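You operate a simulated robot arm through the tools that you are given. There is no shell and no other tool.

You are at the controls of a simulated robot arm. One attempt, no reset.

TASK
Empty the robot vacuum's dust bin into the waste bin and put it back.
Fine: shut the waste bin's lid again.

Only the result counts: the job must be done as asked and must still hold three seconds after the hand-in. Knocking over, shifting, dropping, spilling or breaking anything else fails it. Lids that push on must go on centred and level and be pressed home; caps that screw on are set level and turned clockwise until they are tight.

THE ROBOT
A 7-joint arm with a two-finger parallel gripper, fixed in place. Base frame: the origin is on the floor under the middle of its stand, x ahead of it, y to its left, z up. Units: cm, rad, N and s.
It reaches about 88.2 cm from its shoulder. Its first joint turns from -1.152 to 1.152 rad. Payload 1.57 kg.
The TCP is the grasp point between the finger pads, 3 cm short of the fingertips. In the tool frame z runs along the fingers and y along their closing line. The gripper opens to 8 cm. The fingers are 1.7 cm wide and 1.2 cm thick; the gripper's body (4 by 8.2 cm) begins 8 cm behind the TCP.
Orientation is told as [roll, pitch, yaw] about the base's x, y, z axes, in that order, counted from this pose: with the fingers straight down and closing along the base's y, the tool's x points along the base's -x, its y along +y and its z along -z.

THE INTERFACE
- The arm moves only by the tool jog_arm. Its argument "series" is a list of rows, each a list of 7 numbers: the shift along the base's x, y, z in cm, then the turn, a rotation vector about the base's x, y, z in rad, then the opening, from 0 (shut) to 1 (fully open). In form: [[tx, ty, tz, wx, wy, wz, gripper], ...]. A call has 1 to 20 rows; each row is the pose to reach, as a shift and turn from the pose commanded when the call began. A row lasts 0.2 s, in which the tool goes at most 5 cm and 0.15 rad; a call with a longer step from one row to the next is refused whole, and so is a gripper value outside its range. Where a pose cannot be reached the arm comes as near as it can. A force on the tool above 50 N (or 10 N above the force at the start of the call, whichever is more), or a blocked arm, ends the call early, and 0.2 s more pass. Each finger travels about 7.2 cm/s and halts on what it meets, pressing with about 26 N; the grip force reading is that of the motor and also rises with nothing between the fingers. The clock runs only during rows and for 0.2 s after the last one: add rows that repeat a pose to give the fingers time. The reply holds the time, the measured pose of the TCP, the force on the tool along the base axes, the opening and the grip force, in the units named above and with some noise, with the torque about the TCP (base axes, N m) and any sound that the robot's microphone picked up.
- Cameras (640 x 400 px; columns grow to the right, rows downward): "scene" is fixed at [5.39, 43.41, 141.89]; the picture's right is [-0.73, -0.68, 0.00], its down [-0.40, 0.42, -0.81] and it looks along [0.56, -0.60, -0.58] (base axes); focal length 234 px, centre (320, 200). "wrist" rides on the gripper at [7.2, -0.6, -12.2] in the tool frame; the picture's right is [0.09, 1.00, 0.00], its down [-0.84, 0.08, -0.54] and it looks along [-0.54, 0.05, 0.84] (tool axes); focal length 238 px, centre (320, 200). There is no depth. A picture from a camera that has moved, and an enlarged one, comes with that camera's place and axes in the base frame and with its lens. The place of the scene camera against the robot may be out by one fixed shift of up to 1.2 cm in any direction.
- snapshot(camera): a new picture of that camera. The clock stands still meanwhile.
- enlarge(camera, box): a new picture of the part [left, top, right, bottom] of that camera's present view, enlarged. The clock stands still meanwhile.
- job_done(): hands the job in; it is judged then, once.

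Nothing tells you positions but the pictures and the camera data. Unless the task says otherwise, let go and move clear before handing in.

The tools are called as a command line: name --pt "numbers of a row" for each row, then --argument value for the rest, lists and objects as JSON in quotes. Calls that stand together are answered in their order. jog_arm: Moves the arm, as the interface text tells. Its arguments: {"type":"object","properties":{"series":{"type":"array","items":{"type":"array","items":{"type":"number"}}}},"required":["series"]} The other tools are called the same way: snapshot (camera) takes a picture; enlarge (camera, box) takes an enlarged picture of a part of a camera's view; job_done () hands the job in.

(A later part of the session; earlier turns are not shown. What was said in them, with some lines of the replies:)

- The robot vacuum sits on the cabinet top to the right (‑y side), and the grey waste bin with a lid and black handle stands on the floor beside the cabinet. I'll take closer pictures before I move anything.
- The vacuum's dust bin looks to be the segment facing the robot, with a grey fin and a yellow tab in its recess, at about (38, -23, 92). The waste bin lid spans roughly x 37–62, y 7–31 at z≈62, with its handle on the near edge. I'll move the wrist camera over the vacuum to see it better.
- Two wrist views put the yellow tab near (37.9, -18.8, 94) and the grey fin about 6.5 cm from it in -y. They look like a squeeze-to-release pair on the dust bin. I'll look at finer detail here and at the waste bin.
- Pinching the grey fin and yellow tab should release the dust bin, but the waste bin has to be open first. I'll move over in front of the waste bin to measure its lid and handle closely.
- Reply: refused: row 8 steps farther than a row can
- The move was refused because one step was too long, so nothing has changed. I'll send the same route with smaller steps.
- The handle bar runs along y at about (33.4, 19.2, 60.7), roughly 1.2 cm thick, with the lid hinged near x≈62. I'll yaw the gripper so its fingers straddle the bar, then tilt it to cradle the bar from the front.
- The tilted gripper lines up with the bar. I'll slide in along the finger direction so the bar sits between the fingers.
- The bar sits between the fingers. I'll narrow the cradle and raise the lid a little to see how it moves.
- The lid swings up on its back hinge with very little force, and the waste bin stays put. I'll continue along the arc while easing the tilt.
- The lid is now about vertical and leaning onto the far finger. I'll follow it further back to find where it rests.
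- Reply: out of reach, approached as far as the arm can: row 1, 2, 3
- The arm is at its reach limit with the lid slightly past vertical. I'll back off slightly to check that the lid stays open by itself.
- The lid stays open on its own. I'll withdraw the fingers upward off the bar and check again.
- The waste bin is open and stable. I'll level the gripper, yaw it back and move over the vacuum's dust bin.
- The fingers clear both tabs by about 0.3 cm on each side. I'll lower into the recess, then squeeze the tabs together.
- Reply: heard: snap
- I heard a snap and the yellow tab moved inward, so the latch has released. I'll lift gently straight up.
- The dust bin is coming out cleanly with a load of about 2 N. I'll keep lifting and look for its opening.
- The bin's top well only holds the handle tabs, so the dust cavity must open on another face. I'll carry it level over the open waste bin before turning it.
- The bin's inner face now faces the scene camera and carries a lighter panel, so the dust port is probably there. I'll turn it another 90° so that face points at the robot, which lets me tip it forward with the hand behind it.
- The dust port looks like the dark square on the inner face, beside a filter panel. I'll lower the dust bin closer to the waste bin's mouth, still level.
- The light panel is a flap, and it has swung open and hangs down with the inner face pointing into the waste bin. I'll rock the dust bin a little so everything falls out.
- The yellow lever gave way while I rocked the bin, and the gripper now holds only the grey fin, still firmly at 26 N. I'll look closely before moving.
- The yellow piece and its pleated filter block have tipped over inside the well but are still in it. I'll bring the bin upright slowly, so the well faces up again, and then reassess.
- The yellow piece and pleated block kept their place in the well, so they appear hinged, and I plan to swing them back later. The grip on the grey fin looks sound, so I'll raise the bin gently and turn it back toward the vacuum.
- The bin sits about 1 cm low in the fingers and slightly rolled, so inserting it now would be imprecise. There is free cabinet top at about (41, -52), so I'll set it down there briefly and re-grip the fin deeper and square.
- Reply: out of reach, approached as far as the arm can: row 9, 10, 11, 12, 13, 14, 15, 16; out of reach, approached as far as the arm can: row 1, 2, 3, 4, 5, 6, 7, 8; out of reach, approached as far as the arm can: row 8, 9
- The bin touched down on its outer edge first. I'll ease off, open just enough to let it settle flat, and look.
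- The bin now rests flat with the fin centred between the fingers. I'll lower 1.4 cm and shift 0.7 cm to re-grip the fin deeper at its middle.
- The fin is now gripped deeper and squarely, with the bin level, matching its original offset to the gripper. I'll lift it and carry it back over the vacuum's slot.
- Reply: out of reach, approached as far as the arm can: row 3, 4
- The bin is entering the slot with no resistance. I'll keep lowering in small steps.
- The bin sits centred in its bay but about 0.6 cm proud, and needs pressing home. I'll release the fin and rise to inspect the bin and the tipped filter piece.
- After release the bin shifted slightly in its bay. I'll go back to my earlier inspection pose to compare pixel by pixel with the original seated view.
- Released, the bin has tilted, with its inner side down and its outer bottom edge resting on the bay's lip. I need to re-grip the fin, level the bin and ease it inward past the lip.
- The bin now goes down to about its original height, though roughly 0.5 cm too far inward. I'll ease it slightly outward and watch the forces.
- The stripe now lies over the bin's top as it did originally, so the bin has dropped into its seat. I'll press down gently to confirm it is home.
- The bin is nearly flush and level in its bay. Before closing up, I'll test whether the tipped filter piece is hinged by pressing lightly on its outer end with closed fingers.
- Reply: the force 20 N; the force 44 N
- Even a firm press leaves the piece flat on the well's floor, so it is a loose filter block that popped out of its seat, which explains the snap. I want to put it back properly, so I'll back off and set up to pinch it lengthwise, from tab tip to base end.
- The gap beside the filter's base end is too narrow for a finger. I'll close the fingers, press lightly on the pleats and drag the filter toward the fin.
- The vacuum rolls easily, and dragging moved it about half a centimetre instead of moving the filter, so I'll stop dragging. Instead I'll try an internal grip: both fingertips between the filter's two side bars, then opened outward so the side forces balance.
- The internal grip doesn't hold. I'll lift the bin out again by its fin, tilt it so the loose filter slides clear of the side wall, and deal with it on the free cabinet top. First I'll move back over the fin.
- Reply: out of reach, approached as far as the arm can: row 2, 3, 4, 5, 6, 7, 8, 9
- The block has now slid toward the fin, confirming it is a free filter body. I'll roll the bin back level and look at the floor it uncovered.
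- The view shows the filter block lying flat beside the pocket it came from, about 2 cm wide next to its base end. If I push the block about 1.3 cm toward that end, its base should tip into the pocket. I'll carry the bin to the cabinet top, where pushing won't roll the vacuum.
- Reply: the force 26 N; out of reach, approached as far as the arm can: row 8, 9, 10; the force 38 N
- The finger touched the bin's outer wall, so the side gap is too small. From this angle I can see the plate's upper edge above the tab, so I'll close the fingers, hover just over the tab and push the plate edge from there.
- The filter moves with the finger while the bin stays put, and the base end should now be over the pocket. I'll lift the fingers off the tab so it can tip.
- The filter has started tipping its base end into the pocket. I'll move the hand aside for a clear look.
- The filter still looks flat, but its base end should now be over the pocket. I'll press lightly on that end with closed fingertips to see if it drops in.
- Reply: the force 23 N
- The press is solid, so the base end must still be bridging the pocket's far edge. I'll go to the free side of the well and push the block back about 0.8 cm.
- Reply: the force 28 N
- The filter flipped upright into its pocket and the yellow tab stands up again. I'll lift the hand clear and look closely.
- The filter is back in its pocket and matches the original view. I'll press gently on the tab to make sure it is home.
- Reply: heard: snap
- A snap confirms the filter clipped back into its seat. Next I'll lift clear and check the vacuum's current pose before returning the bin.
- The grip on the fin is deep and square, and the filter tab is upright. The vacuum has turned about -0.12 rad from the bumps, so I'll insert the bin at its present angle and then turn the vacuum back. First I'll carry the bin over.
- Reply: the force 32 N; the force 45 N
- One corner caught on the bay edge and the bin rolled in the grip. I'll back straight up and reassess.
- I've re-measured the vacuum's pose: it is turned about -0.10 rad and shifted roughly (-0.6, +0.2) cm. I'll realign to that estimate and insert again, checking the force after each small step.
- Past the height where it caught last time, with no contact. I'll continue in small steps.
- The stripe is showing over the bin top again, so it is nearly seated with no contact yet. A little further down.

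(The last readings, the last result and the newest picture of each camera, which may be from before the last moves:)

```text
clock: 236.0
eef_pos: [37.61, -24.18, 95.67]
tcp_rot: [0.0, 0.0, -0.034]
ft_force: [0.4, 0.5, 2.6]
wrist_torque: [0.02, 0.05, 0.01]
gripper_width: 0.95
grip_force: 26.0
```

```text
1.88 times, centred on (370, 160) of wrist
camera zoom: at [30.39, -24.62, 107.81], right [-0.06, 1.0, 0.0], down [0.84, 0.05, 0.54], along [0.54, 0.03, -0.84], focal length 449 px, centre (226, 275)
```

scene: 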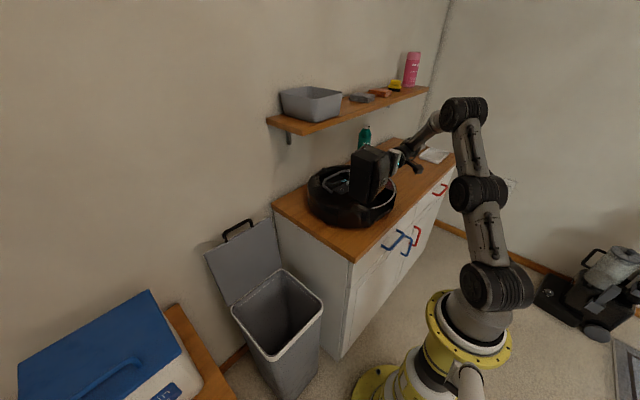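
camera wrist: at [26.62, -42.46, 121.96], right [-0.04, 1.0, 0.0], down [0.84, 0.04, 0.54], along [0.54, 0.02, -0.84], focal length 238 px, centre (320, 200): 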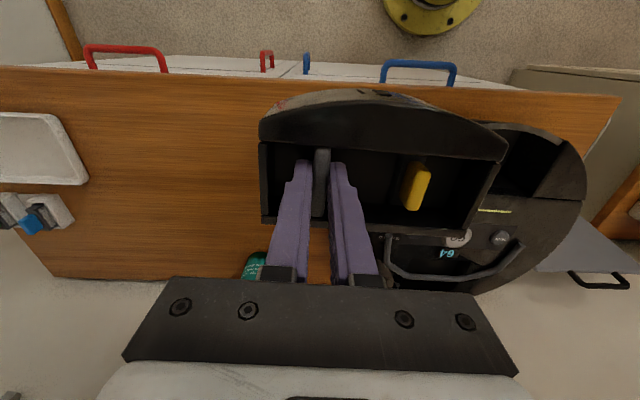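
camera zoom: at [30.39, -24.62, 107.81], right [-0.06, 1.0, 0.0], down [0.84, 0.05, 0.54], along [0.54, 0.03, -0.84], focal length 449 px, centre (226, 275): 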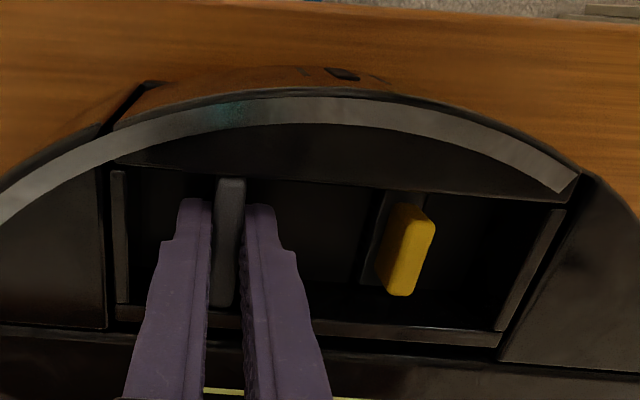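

The bin is fully seated, with the stripe continuous over its top. Still holding the fin, I'll gently steer the vacuum back to its original pose with a 0.10 rad turn and about a 1 cm shift.

jog_arm --pt "0.05 -0.1 0.1 0 0 0.01 0" --pt "0.1 -0.2 0.1 0 0 0.02 0" --pt "0.15 -0.3 0.1 0 0 0.03 0" --pt "0.2 -0.4 0.1 0 0 0.04 0" --pt "0.25 -0.5 0.1 0 0 0.05 0" --pt "0.25 -0.5 0.1 0 0 0.05 0"

enlarge --camera "scene" --box '[340, 170, 420, 220]'

```text
clock: 237.4
eef_pos: [37.91, -24.52, 95.85]
tcp_rot: [0.0, 0.001, 0.018]
ft_force: [-0.2, 1.7, -0.2]
wrist_torque: [-0.02, 0.08, -0.01]
gripper_width: 0.95
grip_force: 26.3
```

```text
8.00 times, centred on (380, 195) of scene
camera zoom: at [5.39, 43.41, 141.89], right [-0.73, -0.68, 0.0], down [-0.4, 0.42, -0.81], along [0.56, -0.6, -0.58], focal length 1874 px, centre (-160, 240)
```

zoom: 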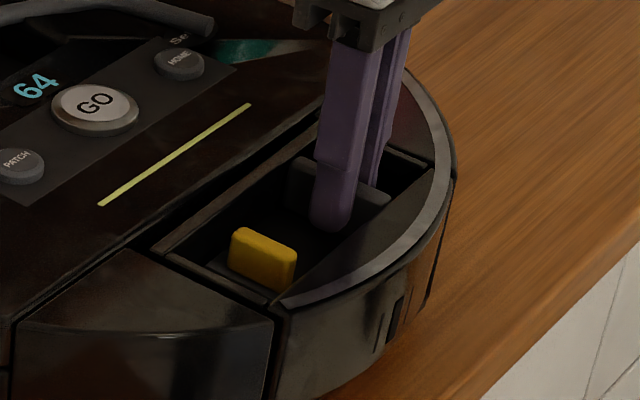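

jog_arm --pt "0.05 -0.12 0 0 0 0.012 0" --pt "0.1 -0.24 0 0 0 0.024 0" --pt "0.14 -0.36 0 0 0 0.036 0" --pt "0.17 -0.48 0 0 0 0.048 0" --pt "0.2 -0.58 0 0 0 0.055 0" --pt "0.2 -0.58 0 0 0 0.055 0"

enlarge --camera "scene" --box '[340, 170, 420, 220]'

enlarge --camera "scene" --box '[300, 155, 400, 230]'

```text
clock: 238.8
eef_pos: [38.13, -25.25, 95.81]
tcp_rot: [0.001, 0.0, 0.072]
ft_force: [-0.7, 1.7, -0.1]
wrist_torque: [0.01, 0.1, 0.0]
gripper_width: 0.95
grip_force: 25.9
```

```text
8.00 times, centred on (380, 195) of scene
camera zoom: at [5.39, 43.41, 141.89], right [-0.73, -0.68, 0.0], down [-0.4, 0.42, -0.81], along [0.56, -0.6, -0.58], focal length 1874 px, centre (-160, 240)
```

zoom: 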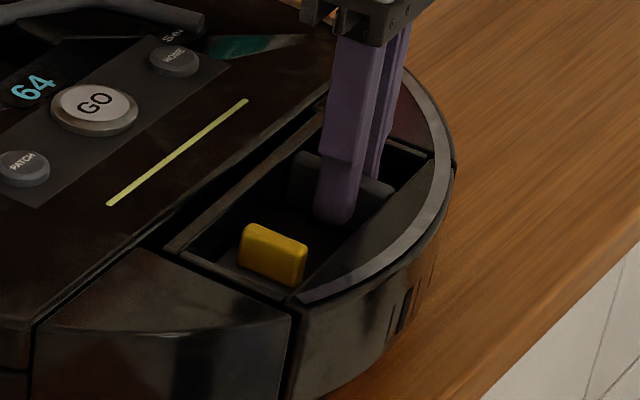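

```text
5.33 times, centred on (350, 192) of scene
camera zoom: at [5.39, 43.41, 141.89], right [-0.73, -0.68, 0.0], down [-0.4, 0.42, -0.81], along [0.56, -0.6, -0.58], focal length 1249 px, centre (160, 240)
```

zoom: 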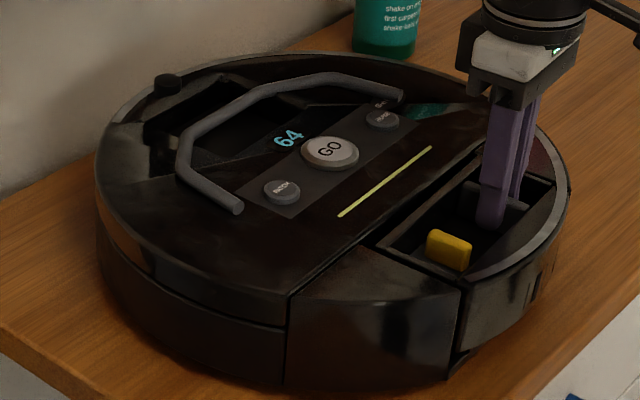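

jog_arm --pt "0.1 0 0 0 0 0 0" --pt "0.2 0 0 0 0 0 0" --pt "0.3 0 0 0 0 0 0" --pt "0.4 0 0 0 0 0 0" --pt "0.5 0 0 0 0 0 0" --pt "0.5 0 0 0 0 0 0"

enlarge --camera "scene" --box '[340, 170, 420, 220]'

```text
clock: 240.2
eef_pos: [38.65, -25.22, 95.8]
tcp_rot: [0.001, 0.0, 0.072]
ft_force: [-0.5, -0.9, 0.3]
wrist_torque: [-0.01, 0.04, 0.0]
gripper_width: 0.97
grip_force: 26.0
```

```text
8.00 times, centred on (380, 195) of scene
camera zoom: at [5.39, 43.41, 141.89], right [-0.73, -0.68, 0.0], down [-0.4, 0.42, -0.81], along [0.56, -0.6, -0.58], focal length 1874 px, centre (-160, 240)
```

zoom: 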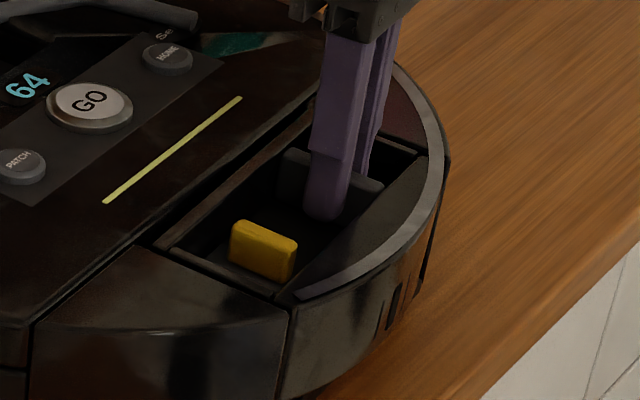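

jog_arm --pt "0 0 0.1 0 0 0 0" --pt "-0.1 0 0.15 0 0 0 0" --pt "-0.2 0 0.15 0 0 0 0" --pt "-0.3 0 0.15 0 0 0 0" --pt "-0.4 0 0.1 0 0 0 0" --pt "-0.4 0 0 0 0 0 0" --pt "-0.4 0 0 0 0 0 0"

enlarge --camera "scene" --box '[340, 170, 420, 220]'

enlarge --camera "scene" --box '[365, 185, 405, 210]'

```text
clock: 241.8
eef_pos: [38.12, -25.17, 95.72]
tcp_rot: [0.0, 0.0, 0.071]
ft_force: [-0.8, -0.8, 0.1]
wrist_torque: [0.0, 0.0, -0.01]
gripper_width: 0.93
grip_force: 26.7
```

```text
8.00 times, centred on (380, 195) of scene
camera zoom: at [5.39, 43.41, 141.89], right [-0.73, -0.68, 0.0], down [-0.4, 0.42, -0.81], along [0.56, -0.6, -0.58], focal length 1874 px, centre (-160, 240)
```

zoom: 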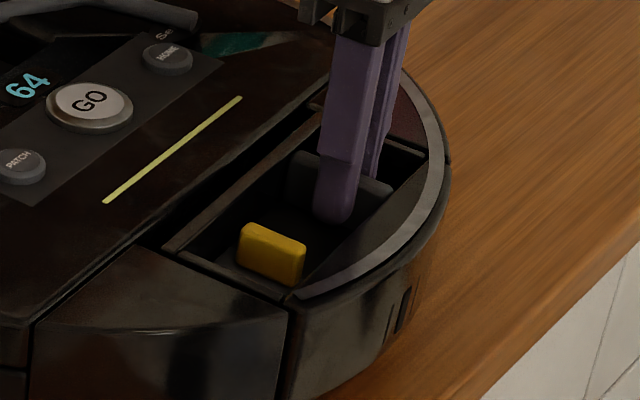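

```text
16.00 times, centred on (385, 198) of scene
camera zoom: at [5.39, 43.41, 141.89], right [-0.73, -0.68, 0.0], down [-0.4, 0.42, -0.81], along [0.56, -0.6, -0.58], focal length 3748 px, centre (-720, 240)
```

zoom: 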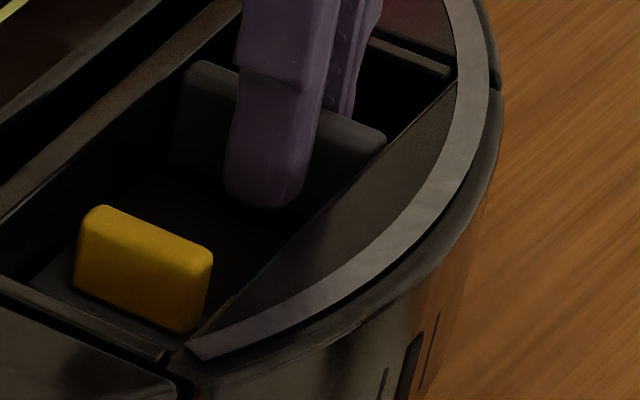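

Bin, filter tab and vacuum now match the original picture almost exactly. I'll press down lightly, then release the fin and check that nothing shifts.

jog_arm --pt "0 0 -0.1 0 0 0 0" --pt "0 0 -0.2 0 0 0 0" --pt "0 0 -0.2 0 0 0 0"

jog_arm --pt "0 0 0.12 0 0 0 0" --pt "0 0 0.15 0 0 0 0.05" --pt "0 0 0.15 0 0 0 0.1" --pt "0 0 0.15 0 0 0 0.17" --pt "0 0 0.15 0 0 0 0.17"

enlarge --camera "scene" --box '[365, 185, 405, 210]'

enlarge --camera "wrist" --box '[210, 60, 520, 240]'

```text
clock: 242.6
eef_pos: [38.16, -25.19, 95.71]
tcp_rot: [-0.003, -0.002, 0.072]
ft_force: [-0.2, 0.7, 8.9]
wrist_torque: [0.04, 0.18, -0.03]
gripper_width: 0.94
grip_force: 25.8
```

```text
clock: 243.8
eef_pos: [38.02, -25.13, 95.56]
tcp_rot: [-0.001, 0.0, 0.073]
ft_force: [-0.2, -0.2, -0.1]
wrist_torque: [-0.01, -0.02, 0.03]
gripper_width: 1.38
grip_force: 0.1
```

```text
16.00 times, centred on (385, 198) of scene
camera zoom: at [5.39, 43.41, 141.89], right [-0.73, -0.68, 0.0], down [-0.4, 0.42, -0.81], along [0.56, -0.6, -0.58], focal length 3748 px, centre (-720, 240)
```

zoom: 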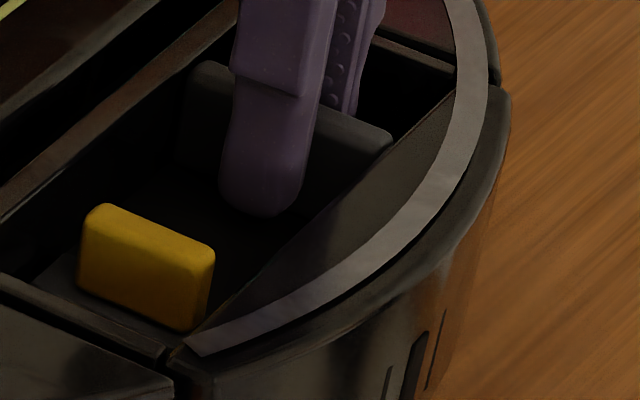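

```text
2.06 times, centred on (365, 150) of wrist
camera zoom: at [30.99, -26.47, 107.81], right [-0.16, 0.99, 0.0], down [0.83, 0.14, 0.54], along [0.53, 0.09, -0.84], focal length 492 px, centre (227, 303)
```

zoom: 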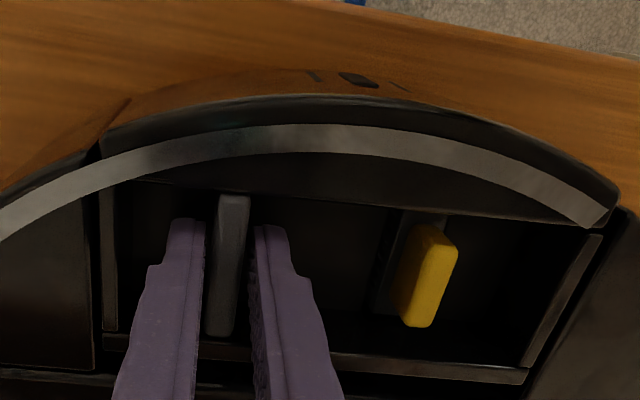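

The bin stays level and seated after release, so I'll withdraw straight up.

jog_arm --pt "0 0 0.4 0 0 0 0.17" --pt "0 0 1.0 0 0 0 0.17" --pt "0 0 2.0 0 0 0 0.17" --pt "0 0 3.5 0 0 0 0.17" --pt "0 0 5.5 0 0 0 0.17" --pt "-1 0.5 8 0 0 0 0.3" --pt "-3 1 10.5 0 0 0 0.6" --pt "-6 1.5 12 0 0 -0.03 1" --pt "-8.3 1.5 12.1 0 0 -0.073 1" --pt "-8.3 1.5 12.1 0 0 -0.073 1"

enlarge --camera "wrist" --box '[240, 130, 400, 230]'

enlarge --camera "scene" --box '[340, 170, 420, 220]'

enlarge --camera "scene" --box '[300, 155, 400, 230]'

```text
clock: 246.0
eef_pos: [29.91, -23.54, 107.73]
tcp_rot: [-0.001, 0.0, -0.002]
ft_force: [0.3, -0.2, 0.2]
wrist_torque: [-0.01, -0.01, -0.01]
gripper_width: 8.0
grip_force: 0.0
```

```text
4.00 times, centred on (320, 180) of wrist
camera zoom: at [22.63, -24.37, 119.94], right [-0.09, 1.0, 0.0], down [0.84, 0.08, 0.54], along [0.54, 0.05, -0.84], focal length 953 px, centre (320, 280)
```

zoom: 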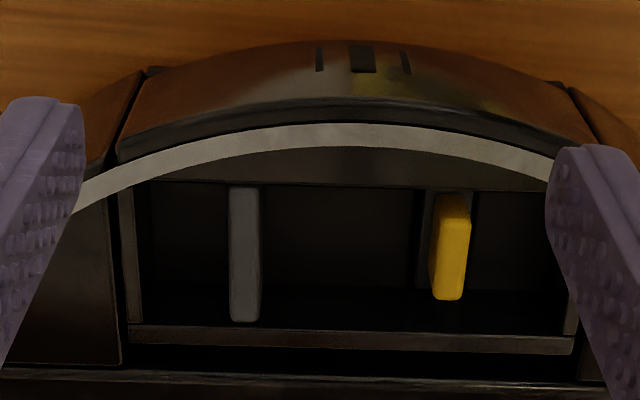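

```text
8.00 times, centred on (380, 195) of scene
camera zoom: at [5.39, 43.41, 141.89], right [-0.73, -0.68, 0.0], down [-0.4, 0.42, -0.81], along [0.56, -0.6, -0.58], focal length 1874 px, centre (-160, 240)
```

zoom: 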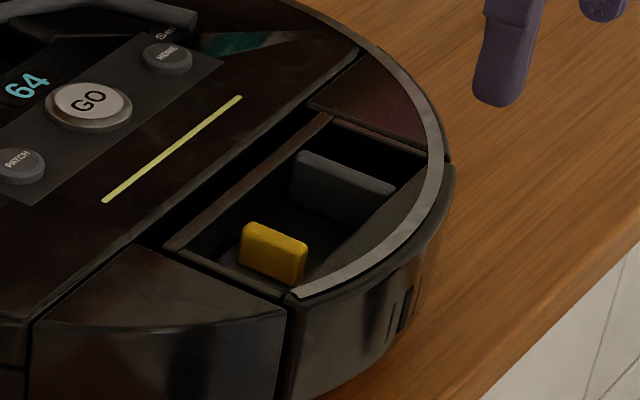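

```text
5.33 times, centred on (350, 192) of scene
camera zoom: at [5.39, 43.41, 141.89], right [-0.73, -0.68, 0.0], down [-0.4, 0.42, -0.81], along [0.56, -0.6, -0.58], focal length 1249 px, centre (160, 240)
```

zoom: 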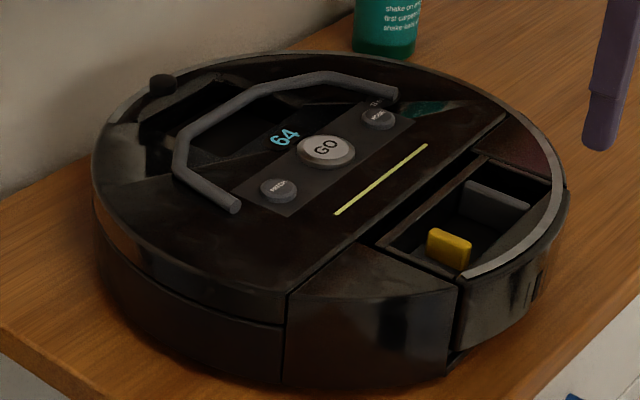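

The dust bin is back level in its bay, with the filter tab upright and the vacuum at its original spot. Now I'll return to the waste bin to shut its lid.

jog_arm --pt "1 2.5 0.5 0 0 0.13 1" --pt "2.2 5.3 1 0 0 0.26 1" --pt "3.4 8.1 1.5 0 0 0.39 1" --pt "4.6 10.9 2 0 0 0.52 1" --pt "5.8 13.7 2.5 0 0 0.65 0.8" --pt "7 16.5 3 0 0 0.78 0.6" --pt "8.2 19.3 3.5 0 0 0.91 0.4" --pt "9.4 22.1 4 0 0 1.04 0.3" --pt "10.6 24.9 4.2 0 0 1.17 0.3" --pt "11.8 27.7 4.2 0 0 1.3 0.3" --pt "13 30.5 4.2 0 0 1.43 0.3" --pt "14.3 33 4.2 0 0 1.54 0.3" --pt "14.9 33.4 4.2 0 0 1.573 0.3" --pt "14.9 33.4 4.2 0 0 1.573 0.3"

jog_arm --pt "2 1.5 0 0 -0.07 0 0.3" --pt "4 3 -1 0 -0.14 0 0.3" --pt "6 4.5 -2.5 0 -0.209 0 0.3" --pt "7 6 -4.5 0 -0.209 0 0.3" --pt "7 7.5 -7 0 -0.209 0 0.3" --pt "7 9 -10 0 -0.209 0 0.3" --pt "7 9.1 -11.6 0 -0.209 0 0.3" --pt "7 9.1 -11.6 0 -0.209 0 0.3"

snapshot --camera "wrist"

snapshot --camera "scene"

```text
clock: 249.0
eef_pos: [44.75, 9.73, 112.08]
tcp_rot: [0.0, 0.0, 1.573]
ft_force: [0.2, -0.8, 0.0]
wrist_torque: [-0.01, -0.01, -0.04]
gripper_width: 2.41
grip_force: 0.2
```

```text
clock: 250.8
eef_pos: [51.73, 18.78, 100.38]
tcp_rot: [-0.21, 0.001, 1.573]
ft_force: [0.9, -0.2, -0.3]
wrist_torque: [0.0, -0.01, 0.03]
gripper_width: 2.39
grip_force: 0.0
```

```text
taken
camera wrist: at [49.93, 11.47, 112.45], right [-0.97, -0.09, -0.21], down [-0.19, 0.84, 0.51], along [0.12, 0.54, -0.83], focal length 238 px, centre (320, 200)
```

wrist: 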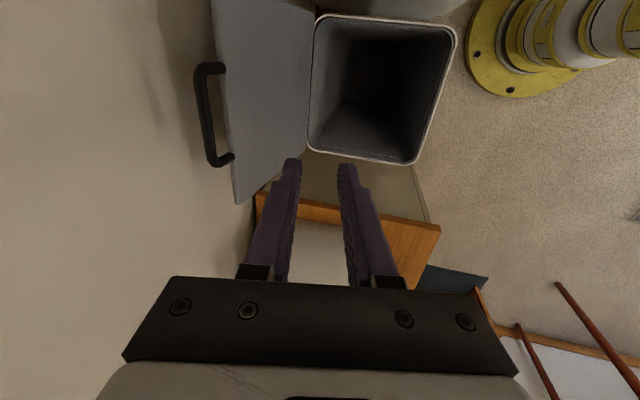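

```text
taken
```

scene: 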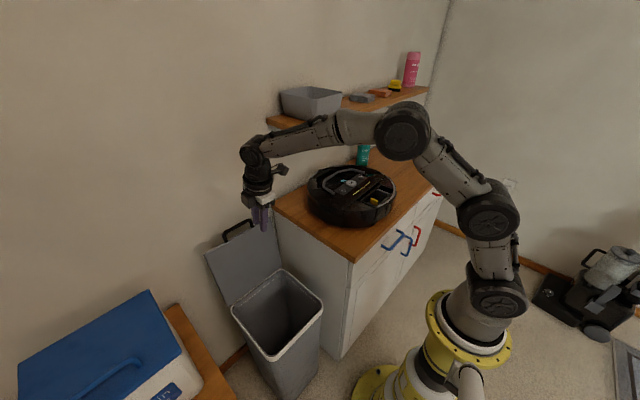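

enlarge --camera "wrist" --box '[310, 15, 450, 160]'

enlarge --camera "wrist" --box '[180, 40, 320, 210]'

enlarge --camera "scene" --box '[225, 260, 335, 360]'

```text
2.76 times, centred on (380, 88) of wrist
camera zoom: at [49.93, 11.47, 112.45], right [-0.97, -0.09, -0.21], down [-0.19, 0.84, 0.51], along [0.12, 0.54, -0.83], focal length 658 px, centre (154, 510)
```

zoom: 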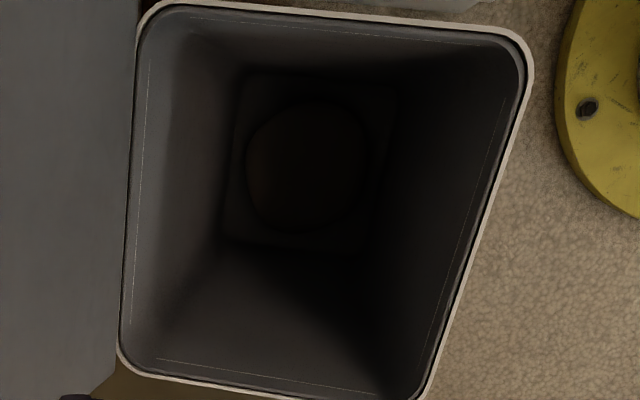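

```text
2.35 times, centred on (250, 125) of wrist
camera zoom: at [49.93, 11.47, 112.45], right [-0.97, -0.09, -0.21], down [-0.19, 0.84, 0.51], along [0.12, 0.54, -0.83], focal length 561 px, centre (485, 376)
```

zoom: 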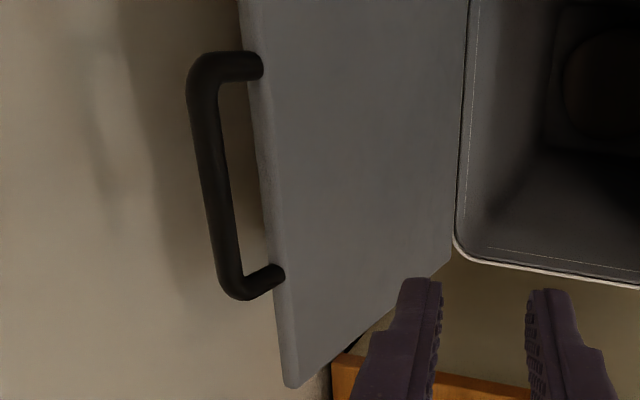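

```text
4.00 times, centred on (280, 310) of scene
camera zoom: at [5.39, 43.41, 141.89], right [-0.73, -0.68, 0.0], down [-0.4, 0.42, -0.81], along [0.56, -0.6, -0.58], focal length 937 px, centre (480, -240)
```

zoom: 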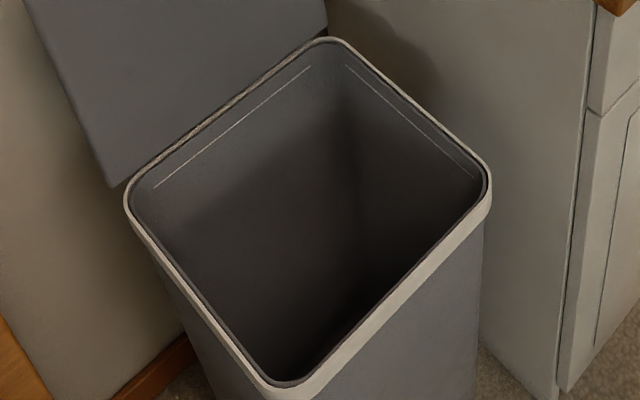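

The bottom of the waste bin now shows a rounded brown dust pile. I'll slide the fingers over the lid's handle bar again, as when I opened it.

jog_arm --pt "3 0.1 0 0 0 0 0.36" --pt "6 0.15 -0.2 0 0 0 0.36" --pt "9 0.2 -0.6 0 0 0 0.36" --pt "11.5 0.2 -1.2 0 0 0 0.36" --pt "13.1 0.2 -2.4 0 0 0 0.36" --pt "13.1 0.2 -2.4 0 0 0 0.36"

snapshot --camera "wrist"

```text
clock: 252.2
eef_pos: [65.05, 19.0, 98.04]
tcp_rot: [-0.208, 0.0, 1.571]
ft_force: [-1.0, 0.5, -0.5]
wrist_torque: [-0.02, -0.01, 0.01]
gripper_width: 2.87
grip_force: 0.1
```

```text
taken
camera wrist: at [63.06, 11.68, 109.99], right [-0.97, -0.09, -0.21], down [-0.19, 0.84, 0.51], along [0.12, 0.54, -0.83], focal length 238 px, centre (320, 200)
```

wrist: 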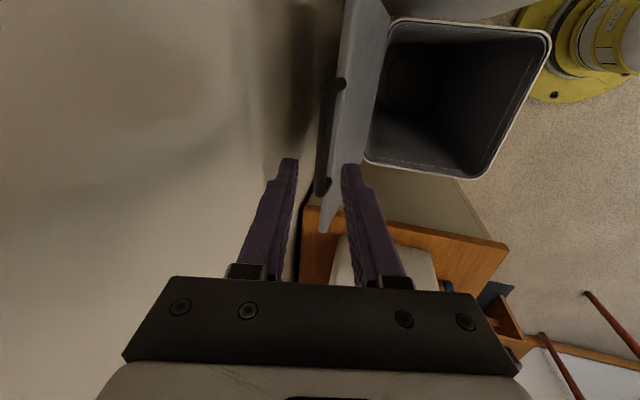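

jog_arm --pt "0.25 0 -1.5 0 0 0 0.36" --pt "0.5 0 -3 0 0 0 0.36" --pt "0.75 0 -4.5 0 0 0 0.36" --pt "1.0 0 -6 0 0 0 0.36" --pt "1.2 0 -7.4 0 0 0 0.36" --pt "1.2 0 -7.4 0 0 0 0.36"

snapshot --camera "wrist"

enlarge --camera "scene" --box '[200, 200, 320, 290]'

```text
clock: 253.6
eef_pos: [66.04, 18.97, 90.58]
tcp_rot: [-0.208, -0.001, 1.571]
ft_force: [0.1, -0.1, 0.4]
wrist_torque: [0.0, 0.01, 0.01]
gripper_width: 2.88
grip_force: 0.0
```

```text
taken
camera wrist: at [64.22, 11.7, 102.58], right [-0.97, -0.09, -0.21], down [-0.19, 0.84, 0.51], along [0.12, 0.54, -0.83], focal length 238 px, centre (320, 200)
```

wrist: 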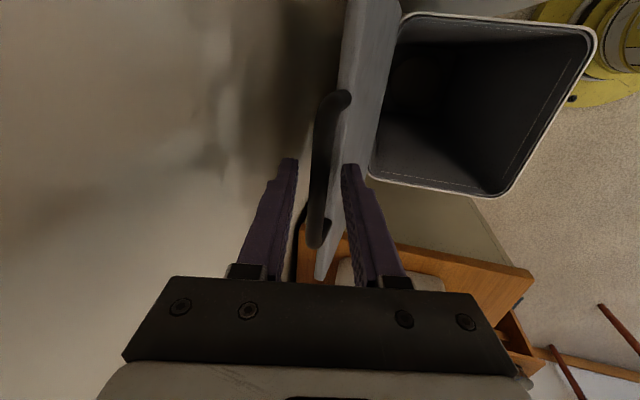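

```text
4.44 times, centred on (260, 245) of scene
camera zoom: at [5.39, 43.41, 141.89], right [-0.73, -0.68, 0.0], down [-0.4, 0.42, -0.81], along [0.56, -0.6, -0.58], focal length 1041 px, centre (587, 0)
```

zoom: 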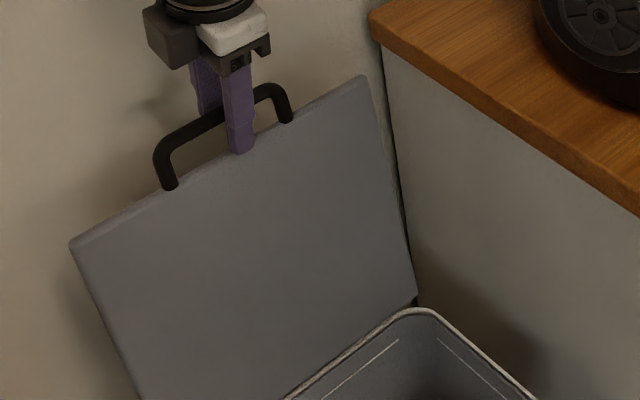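

The bar sits between the fingers. I'll narrow the cradle and swing the lid forward along its arc, following it down so it doesn't drop.

jog_arm --pt "0 0 0 0 0 0 0.28" --pt "-0.8 0 0.01 0 -0.017 0 0.28" --pt "-1.64 0 0.02 0 -0.035 0 0.28" --pt "-2.9 0 0.08 0 -0.052 0 0.28" --pt "-4.2 0 0.12 0 -0.07 0 0.28" --pt "-5.5 0 0.06 0 -0.096 0 0.28" --pt "-6.77 0 -0.01 0 -0.122 0 0.28" --pt "-8.05 0 -0.18 0 -0.148 0 0.28" --pt "-9.32 0 -0.36 0 -0.175 0 0.28" --pt "-10.6 0 -0.64 0 -0.2 0 0.28" --pt "-11.83 0 -0.93 0 -0.227 0 0.28" --pt "-11.83 0 -0.93 0 -0.227 0 0.28"

snapshot --camera "wrist"

enlarge --camera "scene" --box '[200, 200, 340, 310]'

```text
clock: 256.2
eef_pos: [54.29, 19.1, 89.69]
tcp_rot: [-0.436, 0.001, 1.57]
ft_force: [0.2, -0.1, -0.2]
wrist_torque: [0.03, 0.0, -0.04]
gripper_width: 2.28
grip_force: 0.3
```

```text
taken
camera wrist: at [49.7, 11.78, 100.95], right [-0.9, -0.09, -0.42], down [-0.3, 0.84, 0.46], along [0.31, 0.54, -0.78], focal length 238 px, centre (320, 200)
```

wrist: 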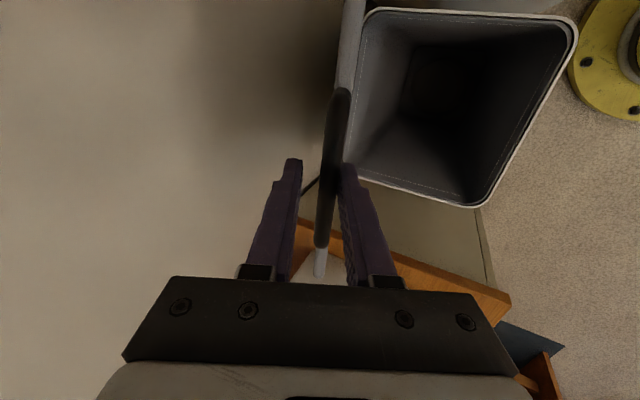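

```text
3.64 times, centred on (270, 255) of scene
camera zoom: at [5.39, 43.41, 141.89], right [-0.73, -0.68, 0.0], down [-0.4, 0.42, -0.81], along [0.56, -0.6, -0.58], focal length 852 px, centre (502, 0)
```

zoom: 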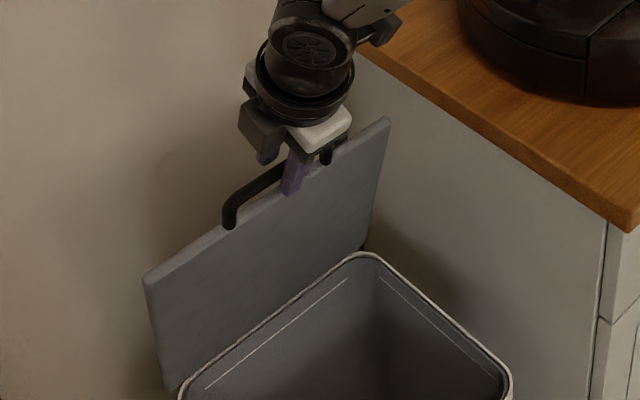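

jog_arm --pt "-1.2 0 -0.38 0 -0.035 0 0.28" --pt "-2.47 0 -0.79 0 -0.07 0 0.28" --pt "-3.7 0 -1.28 0 -0.105 0 0.28" --pt "-4.87 0 -1.8 0 -0.14 0 0.28" --pt "-6.0 0 -2.4 0 -0.175 0 0.28" --pt "-7.16 0 -3.01 0 -0.209 0 0.28" --pt "-8.27 0 -3.7 0 -0.244 0 0.28" --pt "-9.35 0 -4.42 0 -0.279 0 0.28" --pt "-10.4 0 -5.2 0 -0.314 0 0.28" --pt "-11.41 0 -6.01 0 -0.349 0 0.28" --pt "-13.26 0 -7.7 0 -0.349 0 0.28" --pt "-14.95 0 -9.55 0 -0.349 0 0.28" --pt "-16.48 0 -11.54 0 -0.349 0 0.28" --pt "-17.83 0 -13.65 0 -0.349 0 0.28" --pt "-17.83 0 -13.65 0 -0.349 0 0.28"

snapshot --camera "wrist"

enlarge --camera "scene" --box '[200, 220, 360, 340]'

```text
clock: 259.4
eef_pos: [36.36, 19.09, 75.98]
tcp_rot: [-0.785, 0.0, 1.57]
ft_force: [-1.5, -0.1, -0.4]
wrist_torque: [-0.02, 0.04, 0.03]
gripper_width: 2.35
grip_force: 0.5
```

```text
taken
camera wrist: at [28.25, 11.75, 85.05], right [-0.7, -0.09, -0.7], down [-0.44, 0.84, 0.33], along [0.56, 0.54, -0.63], focal length 238 px, centre (320, 200)
```

wrist: 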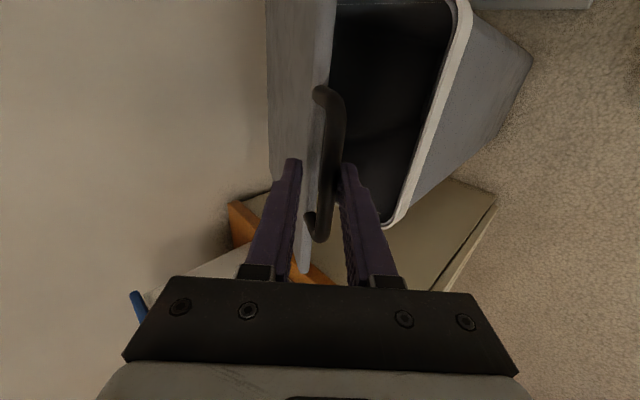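

```text
3.33 times, centred on (280, 280) of scene
camera zoom: at [5.39, 43.41, 141.89], right [-0.73, -0.68, 0.0], down [-0.4, 0.42, -0.81], along [0.56, -0.6, -0.58], focal length 781 px, centre (453, -67)
```

zoom: 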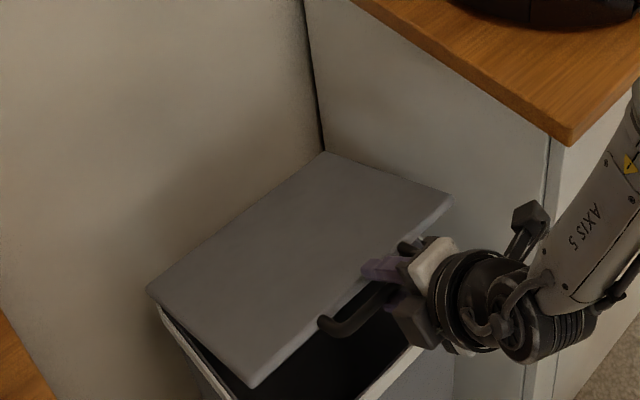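

jog_arm --pt "-0.6 0 -1.1 0 0 0 0.28" --pt "-1.16 0 -2.23 0 0 0 0.28" --pt "-1.66 0 -3.4 0 0 0 0.28" --pt "-2.12 0 -4.55 0 0 0 0.28" --pt "-2.5 0 -5.75 0 0 0 0.28" --pt "-2.87 0 -6.94 0 0 0 0.28" --pt "-3.15 0 -8.15 0 0 0 0.28" --pt "-3.41 0 -9.39 0 0 0 0.28" --pt "-3.6 0 -10.6 0 0 0 0.28" --pt "-3.74 0 -11.88 0 0 0 0.28" --pt "-3.8 0 -12.7 0 0 0 0.28" --pt "-3.83 0 -13.5 0 0 0 0.28" --pt "-3.85 0 -14.38 0 0 0 0.28" --pt "-3.85 0 -14.38 0 0 0 0.28"

enlarge --camera "wrist" --box '[240, 60, 420, 240]'

enlarge --camera "scene" --box '[210, 240, 370, 360]'

```text
clock: 262.4
eef_pos: [32.59, 18.98, 61.64]
tcp_rot: [-0.784, 0.003, 1.573]
ft_force: [-0.4, -1.0, 0.6]
wrist_torque: [-0.02, 0.02, 0.02]
gripper_width: 2.24
grip_force: 0.1
```

```text
2.22 times, centred on (330, 150) of wrist
camera zoom: at [24.4, 11.77, 70.67], right [-0.7, -0.09, -0.7], down [-0.44, 0.84, 0.33], along [0.56, 0.54, -0.63], focal length 530 px, centre (298, 311)
```

zoom: 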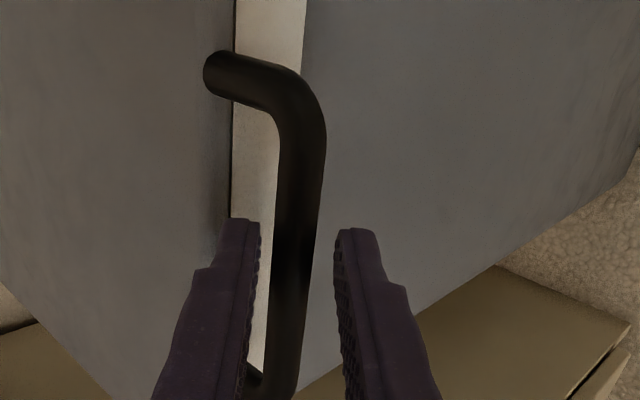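

```text
3.33 times, centred on (290, 300) of scene
camera zoom: at [5.39, 43.41, 141.89], right [-0.73, -0.68, 0.0], down [-0.4, 0.42, -0.81], along [0.56, -0.6, -0.58], focal length 781 px, centre (420, -133)
```

zoom: 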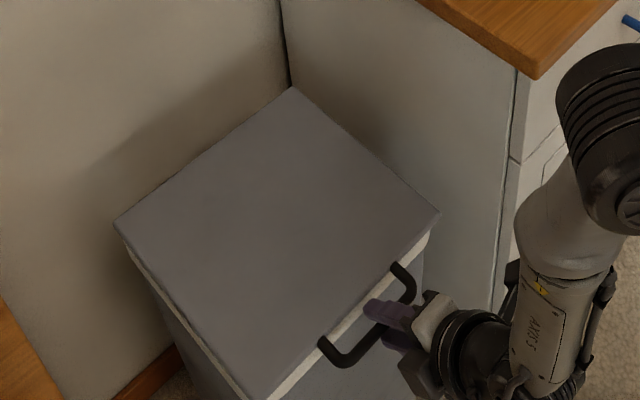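

The lid is down. I'll withdraw the fingers back along their axis and compare with the starting picture.

jog_arm --pt "0 0 0 0 0 0 0.36" --pt "-0.7 0 0.7 0 0 0 0.36" --pt "-1.8 0 1.8 0 0 0 0.36" --pt "-3 0 3 0 0 0 0.36" --pt "-4.2 0 4.4 0 0 0 0.36" --pt "-5 0 7 0 0 0 0.36" --pt "-5.3 0 10 0 0 0 0.36" --pt "-5.4 0 13 0 0 0 0.36" --pt "-5.4 0 16 0 0 0 0.36" --pt "-5.4 0 19 0 0 0 0.36" --pt "-5.4 0 22 0 0 0 0.36" --pt "-5.4 0 22 0 0 0 0.36"

enlarge --camera "scene" --box '[200, 250, 440, 400]'

snapshot --camera "scene"

```text
clock: 265.0
eef_pos: [27.13, 18.9, 83.75]
tcp_rot: [-0.782, 0.001, 1.57]
ft_force: [0.1, -0.2, 0.8]
wrist_torque: [-0.03, 0.01, -0.02]
gripper_width: 2.9
grip_force: 0.0
```

```text
2.67 times, centred on (320, 325) of scene
camera zoom: at [5.39, 43.41, 141.89], right [-0.73, -0.68, 0.0], down [-0.4, 0.42, -0.81], along [0.56, -0.6, -0.58], focal length 625 px, centre (320, -133)
```

zoom: 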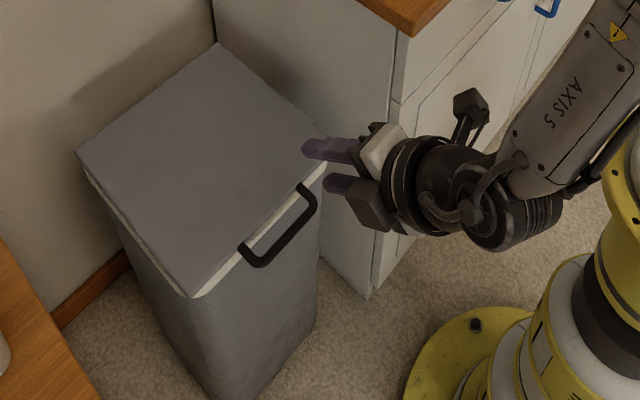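

```text
taken
```

scene: 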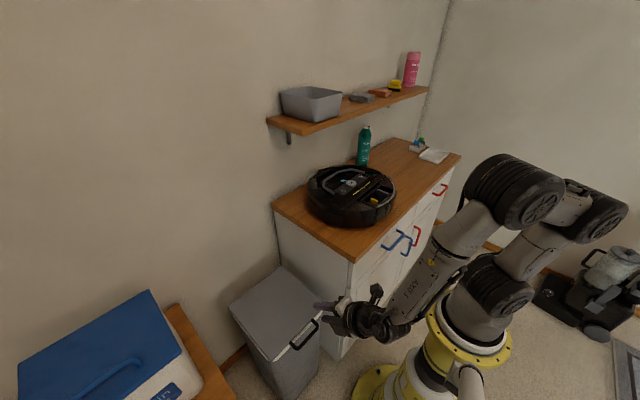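

The waste bin and lid match the starting picture. One last check of the vacuum and cabinet top before handing in.

enlarge --camera "scene" --box '[280, 130, 440, 230]'

enlarge --camera "scene" --box '[365, 185, 405, 210]'

enlarge --camera "scene" --box '[340, 170, 420, 220]'

enlarge --camera "scene" --box '[370, 130, 470, 210]'

```text
4.00 times, centred on (360, 180) of scene
camera zoom: at [5.39, 43.41, 141.89], right [-0.73, -0.68, 0.0], down [-0.4, 0.42, -0.81], along [0.56, -0.6, -0.58], focal length 937 px, centre (160, 280)
```

zoom: 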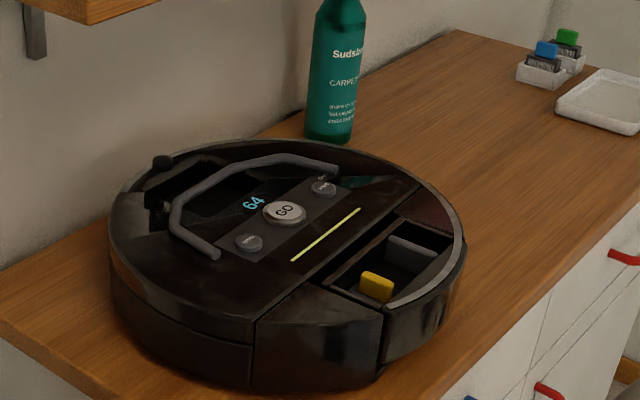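

```text
16.00 times, centred on (385, 198) of scene
camera zoom: at [5.39, 43.41, 141.89], right [-0.73, -0.68, 0.0], down [-0.4, 0.42, -0.81], along [0.56, -0.6, -0.58], focal length 3748 px, centre (-720, 240)
```

zoom: 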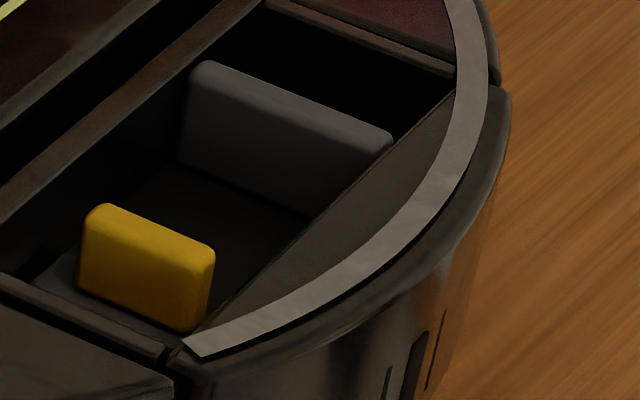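

```text
8.00 times, centred on (380, 195) of scene
camera zoom: at [5.39, 43.41, 141.89], right [-0.73, -0.68, 0.0], down [-0.4, 0.42, -0.81], along [0.56, -0.6, -0.58], focal length 1874 px, centre (-160, 240)
```

zoom: 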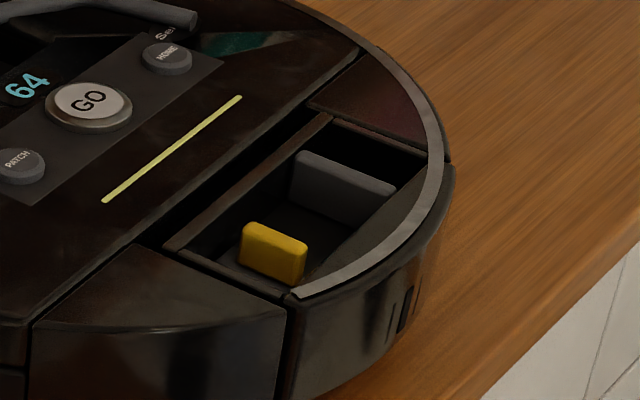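

```text
5.00 times, centred on (420, 170) of scene
camera zoom: at [5.39, 43.41, 141.89], right [-0.73, -0.68, 0.0], down [-0.4, 0.42, -0.81], along [0.56, -0.6, -0.58], focal length 1171 px, centre (-180, 350)
```

zoom: 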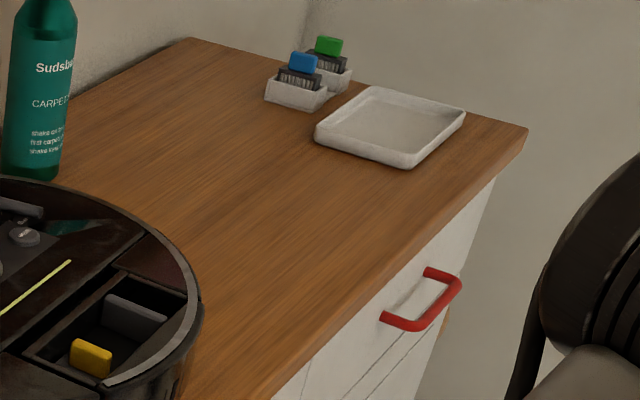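

Everything checks out:
- **Dust bin:** seated level in the vacuum, with its filter clipped back in.
- **Dust:** the orange light on the vacuum, lit at the start, is now off, and the pile is in the waste bin.
- **Waste bin:** the lid is shut.
- **Vacuum:** back within about 2 mm of where it stood.
- **Gripper:** empty and clear.

I'm handing the job in.

job_done

```text
The job is handed in.
```

I emptied the dust bin into the waste bin, put it back in the vacuum and shut the waste bin's lid. The job is handed in; I don't have the verdict.

- **Dust:** the vacuum's orange light, which was lit at the start, is now off, and there is a pile at the bottom of the waste bin. I take those two signs to mean it emptied.
- **Filter:** my first grip caught the filter's yellow tab by mistake and pulled the filter loose inside the bin. I got it back into its seat and pressed it until it snapped home.
- **Dust bin:** it stands level in its bay, about 2 mm further out than at the start. Getting it back took several tries, and I set it down on the cabinet top twice along the way.
- **Vacuum:** it rolls easily, so bumps while I handled the bin turned it by about 0.1 rad and shifted it by less than a centimetre. I steered it back to within about 2 mm of where it stood.
- **Waste bin:** it did not move, and its lid sits as it did at the start.

Nothing else on the cabinet looks moved, and I saw no dust on it.
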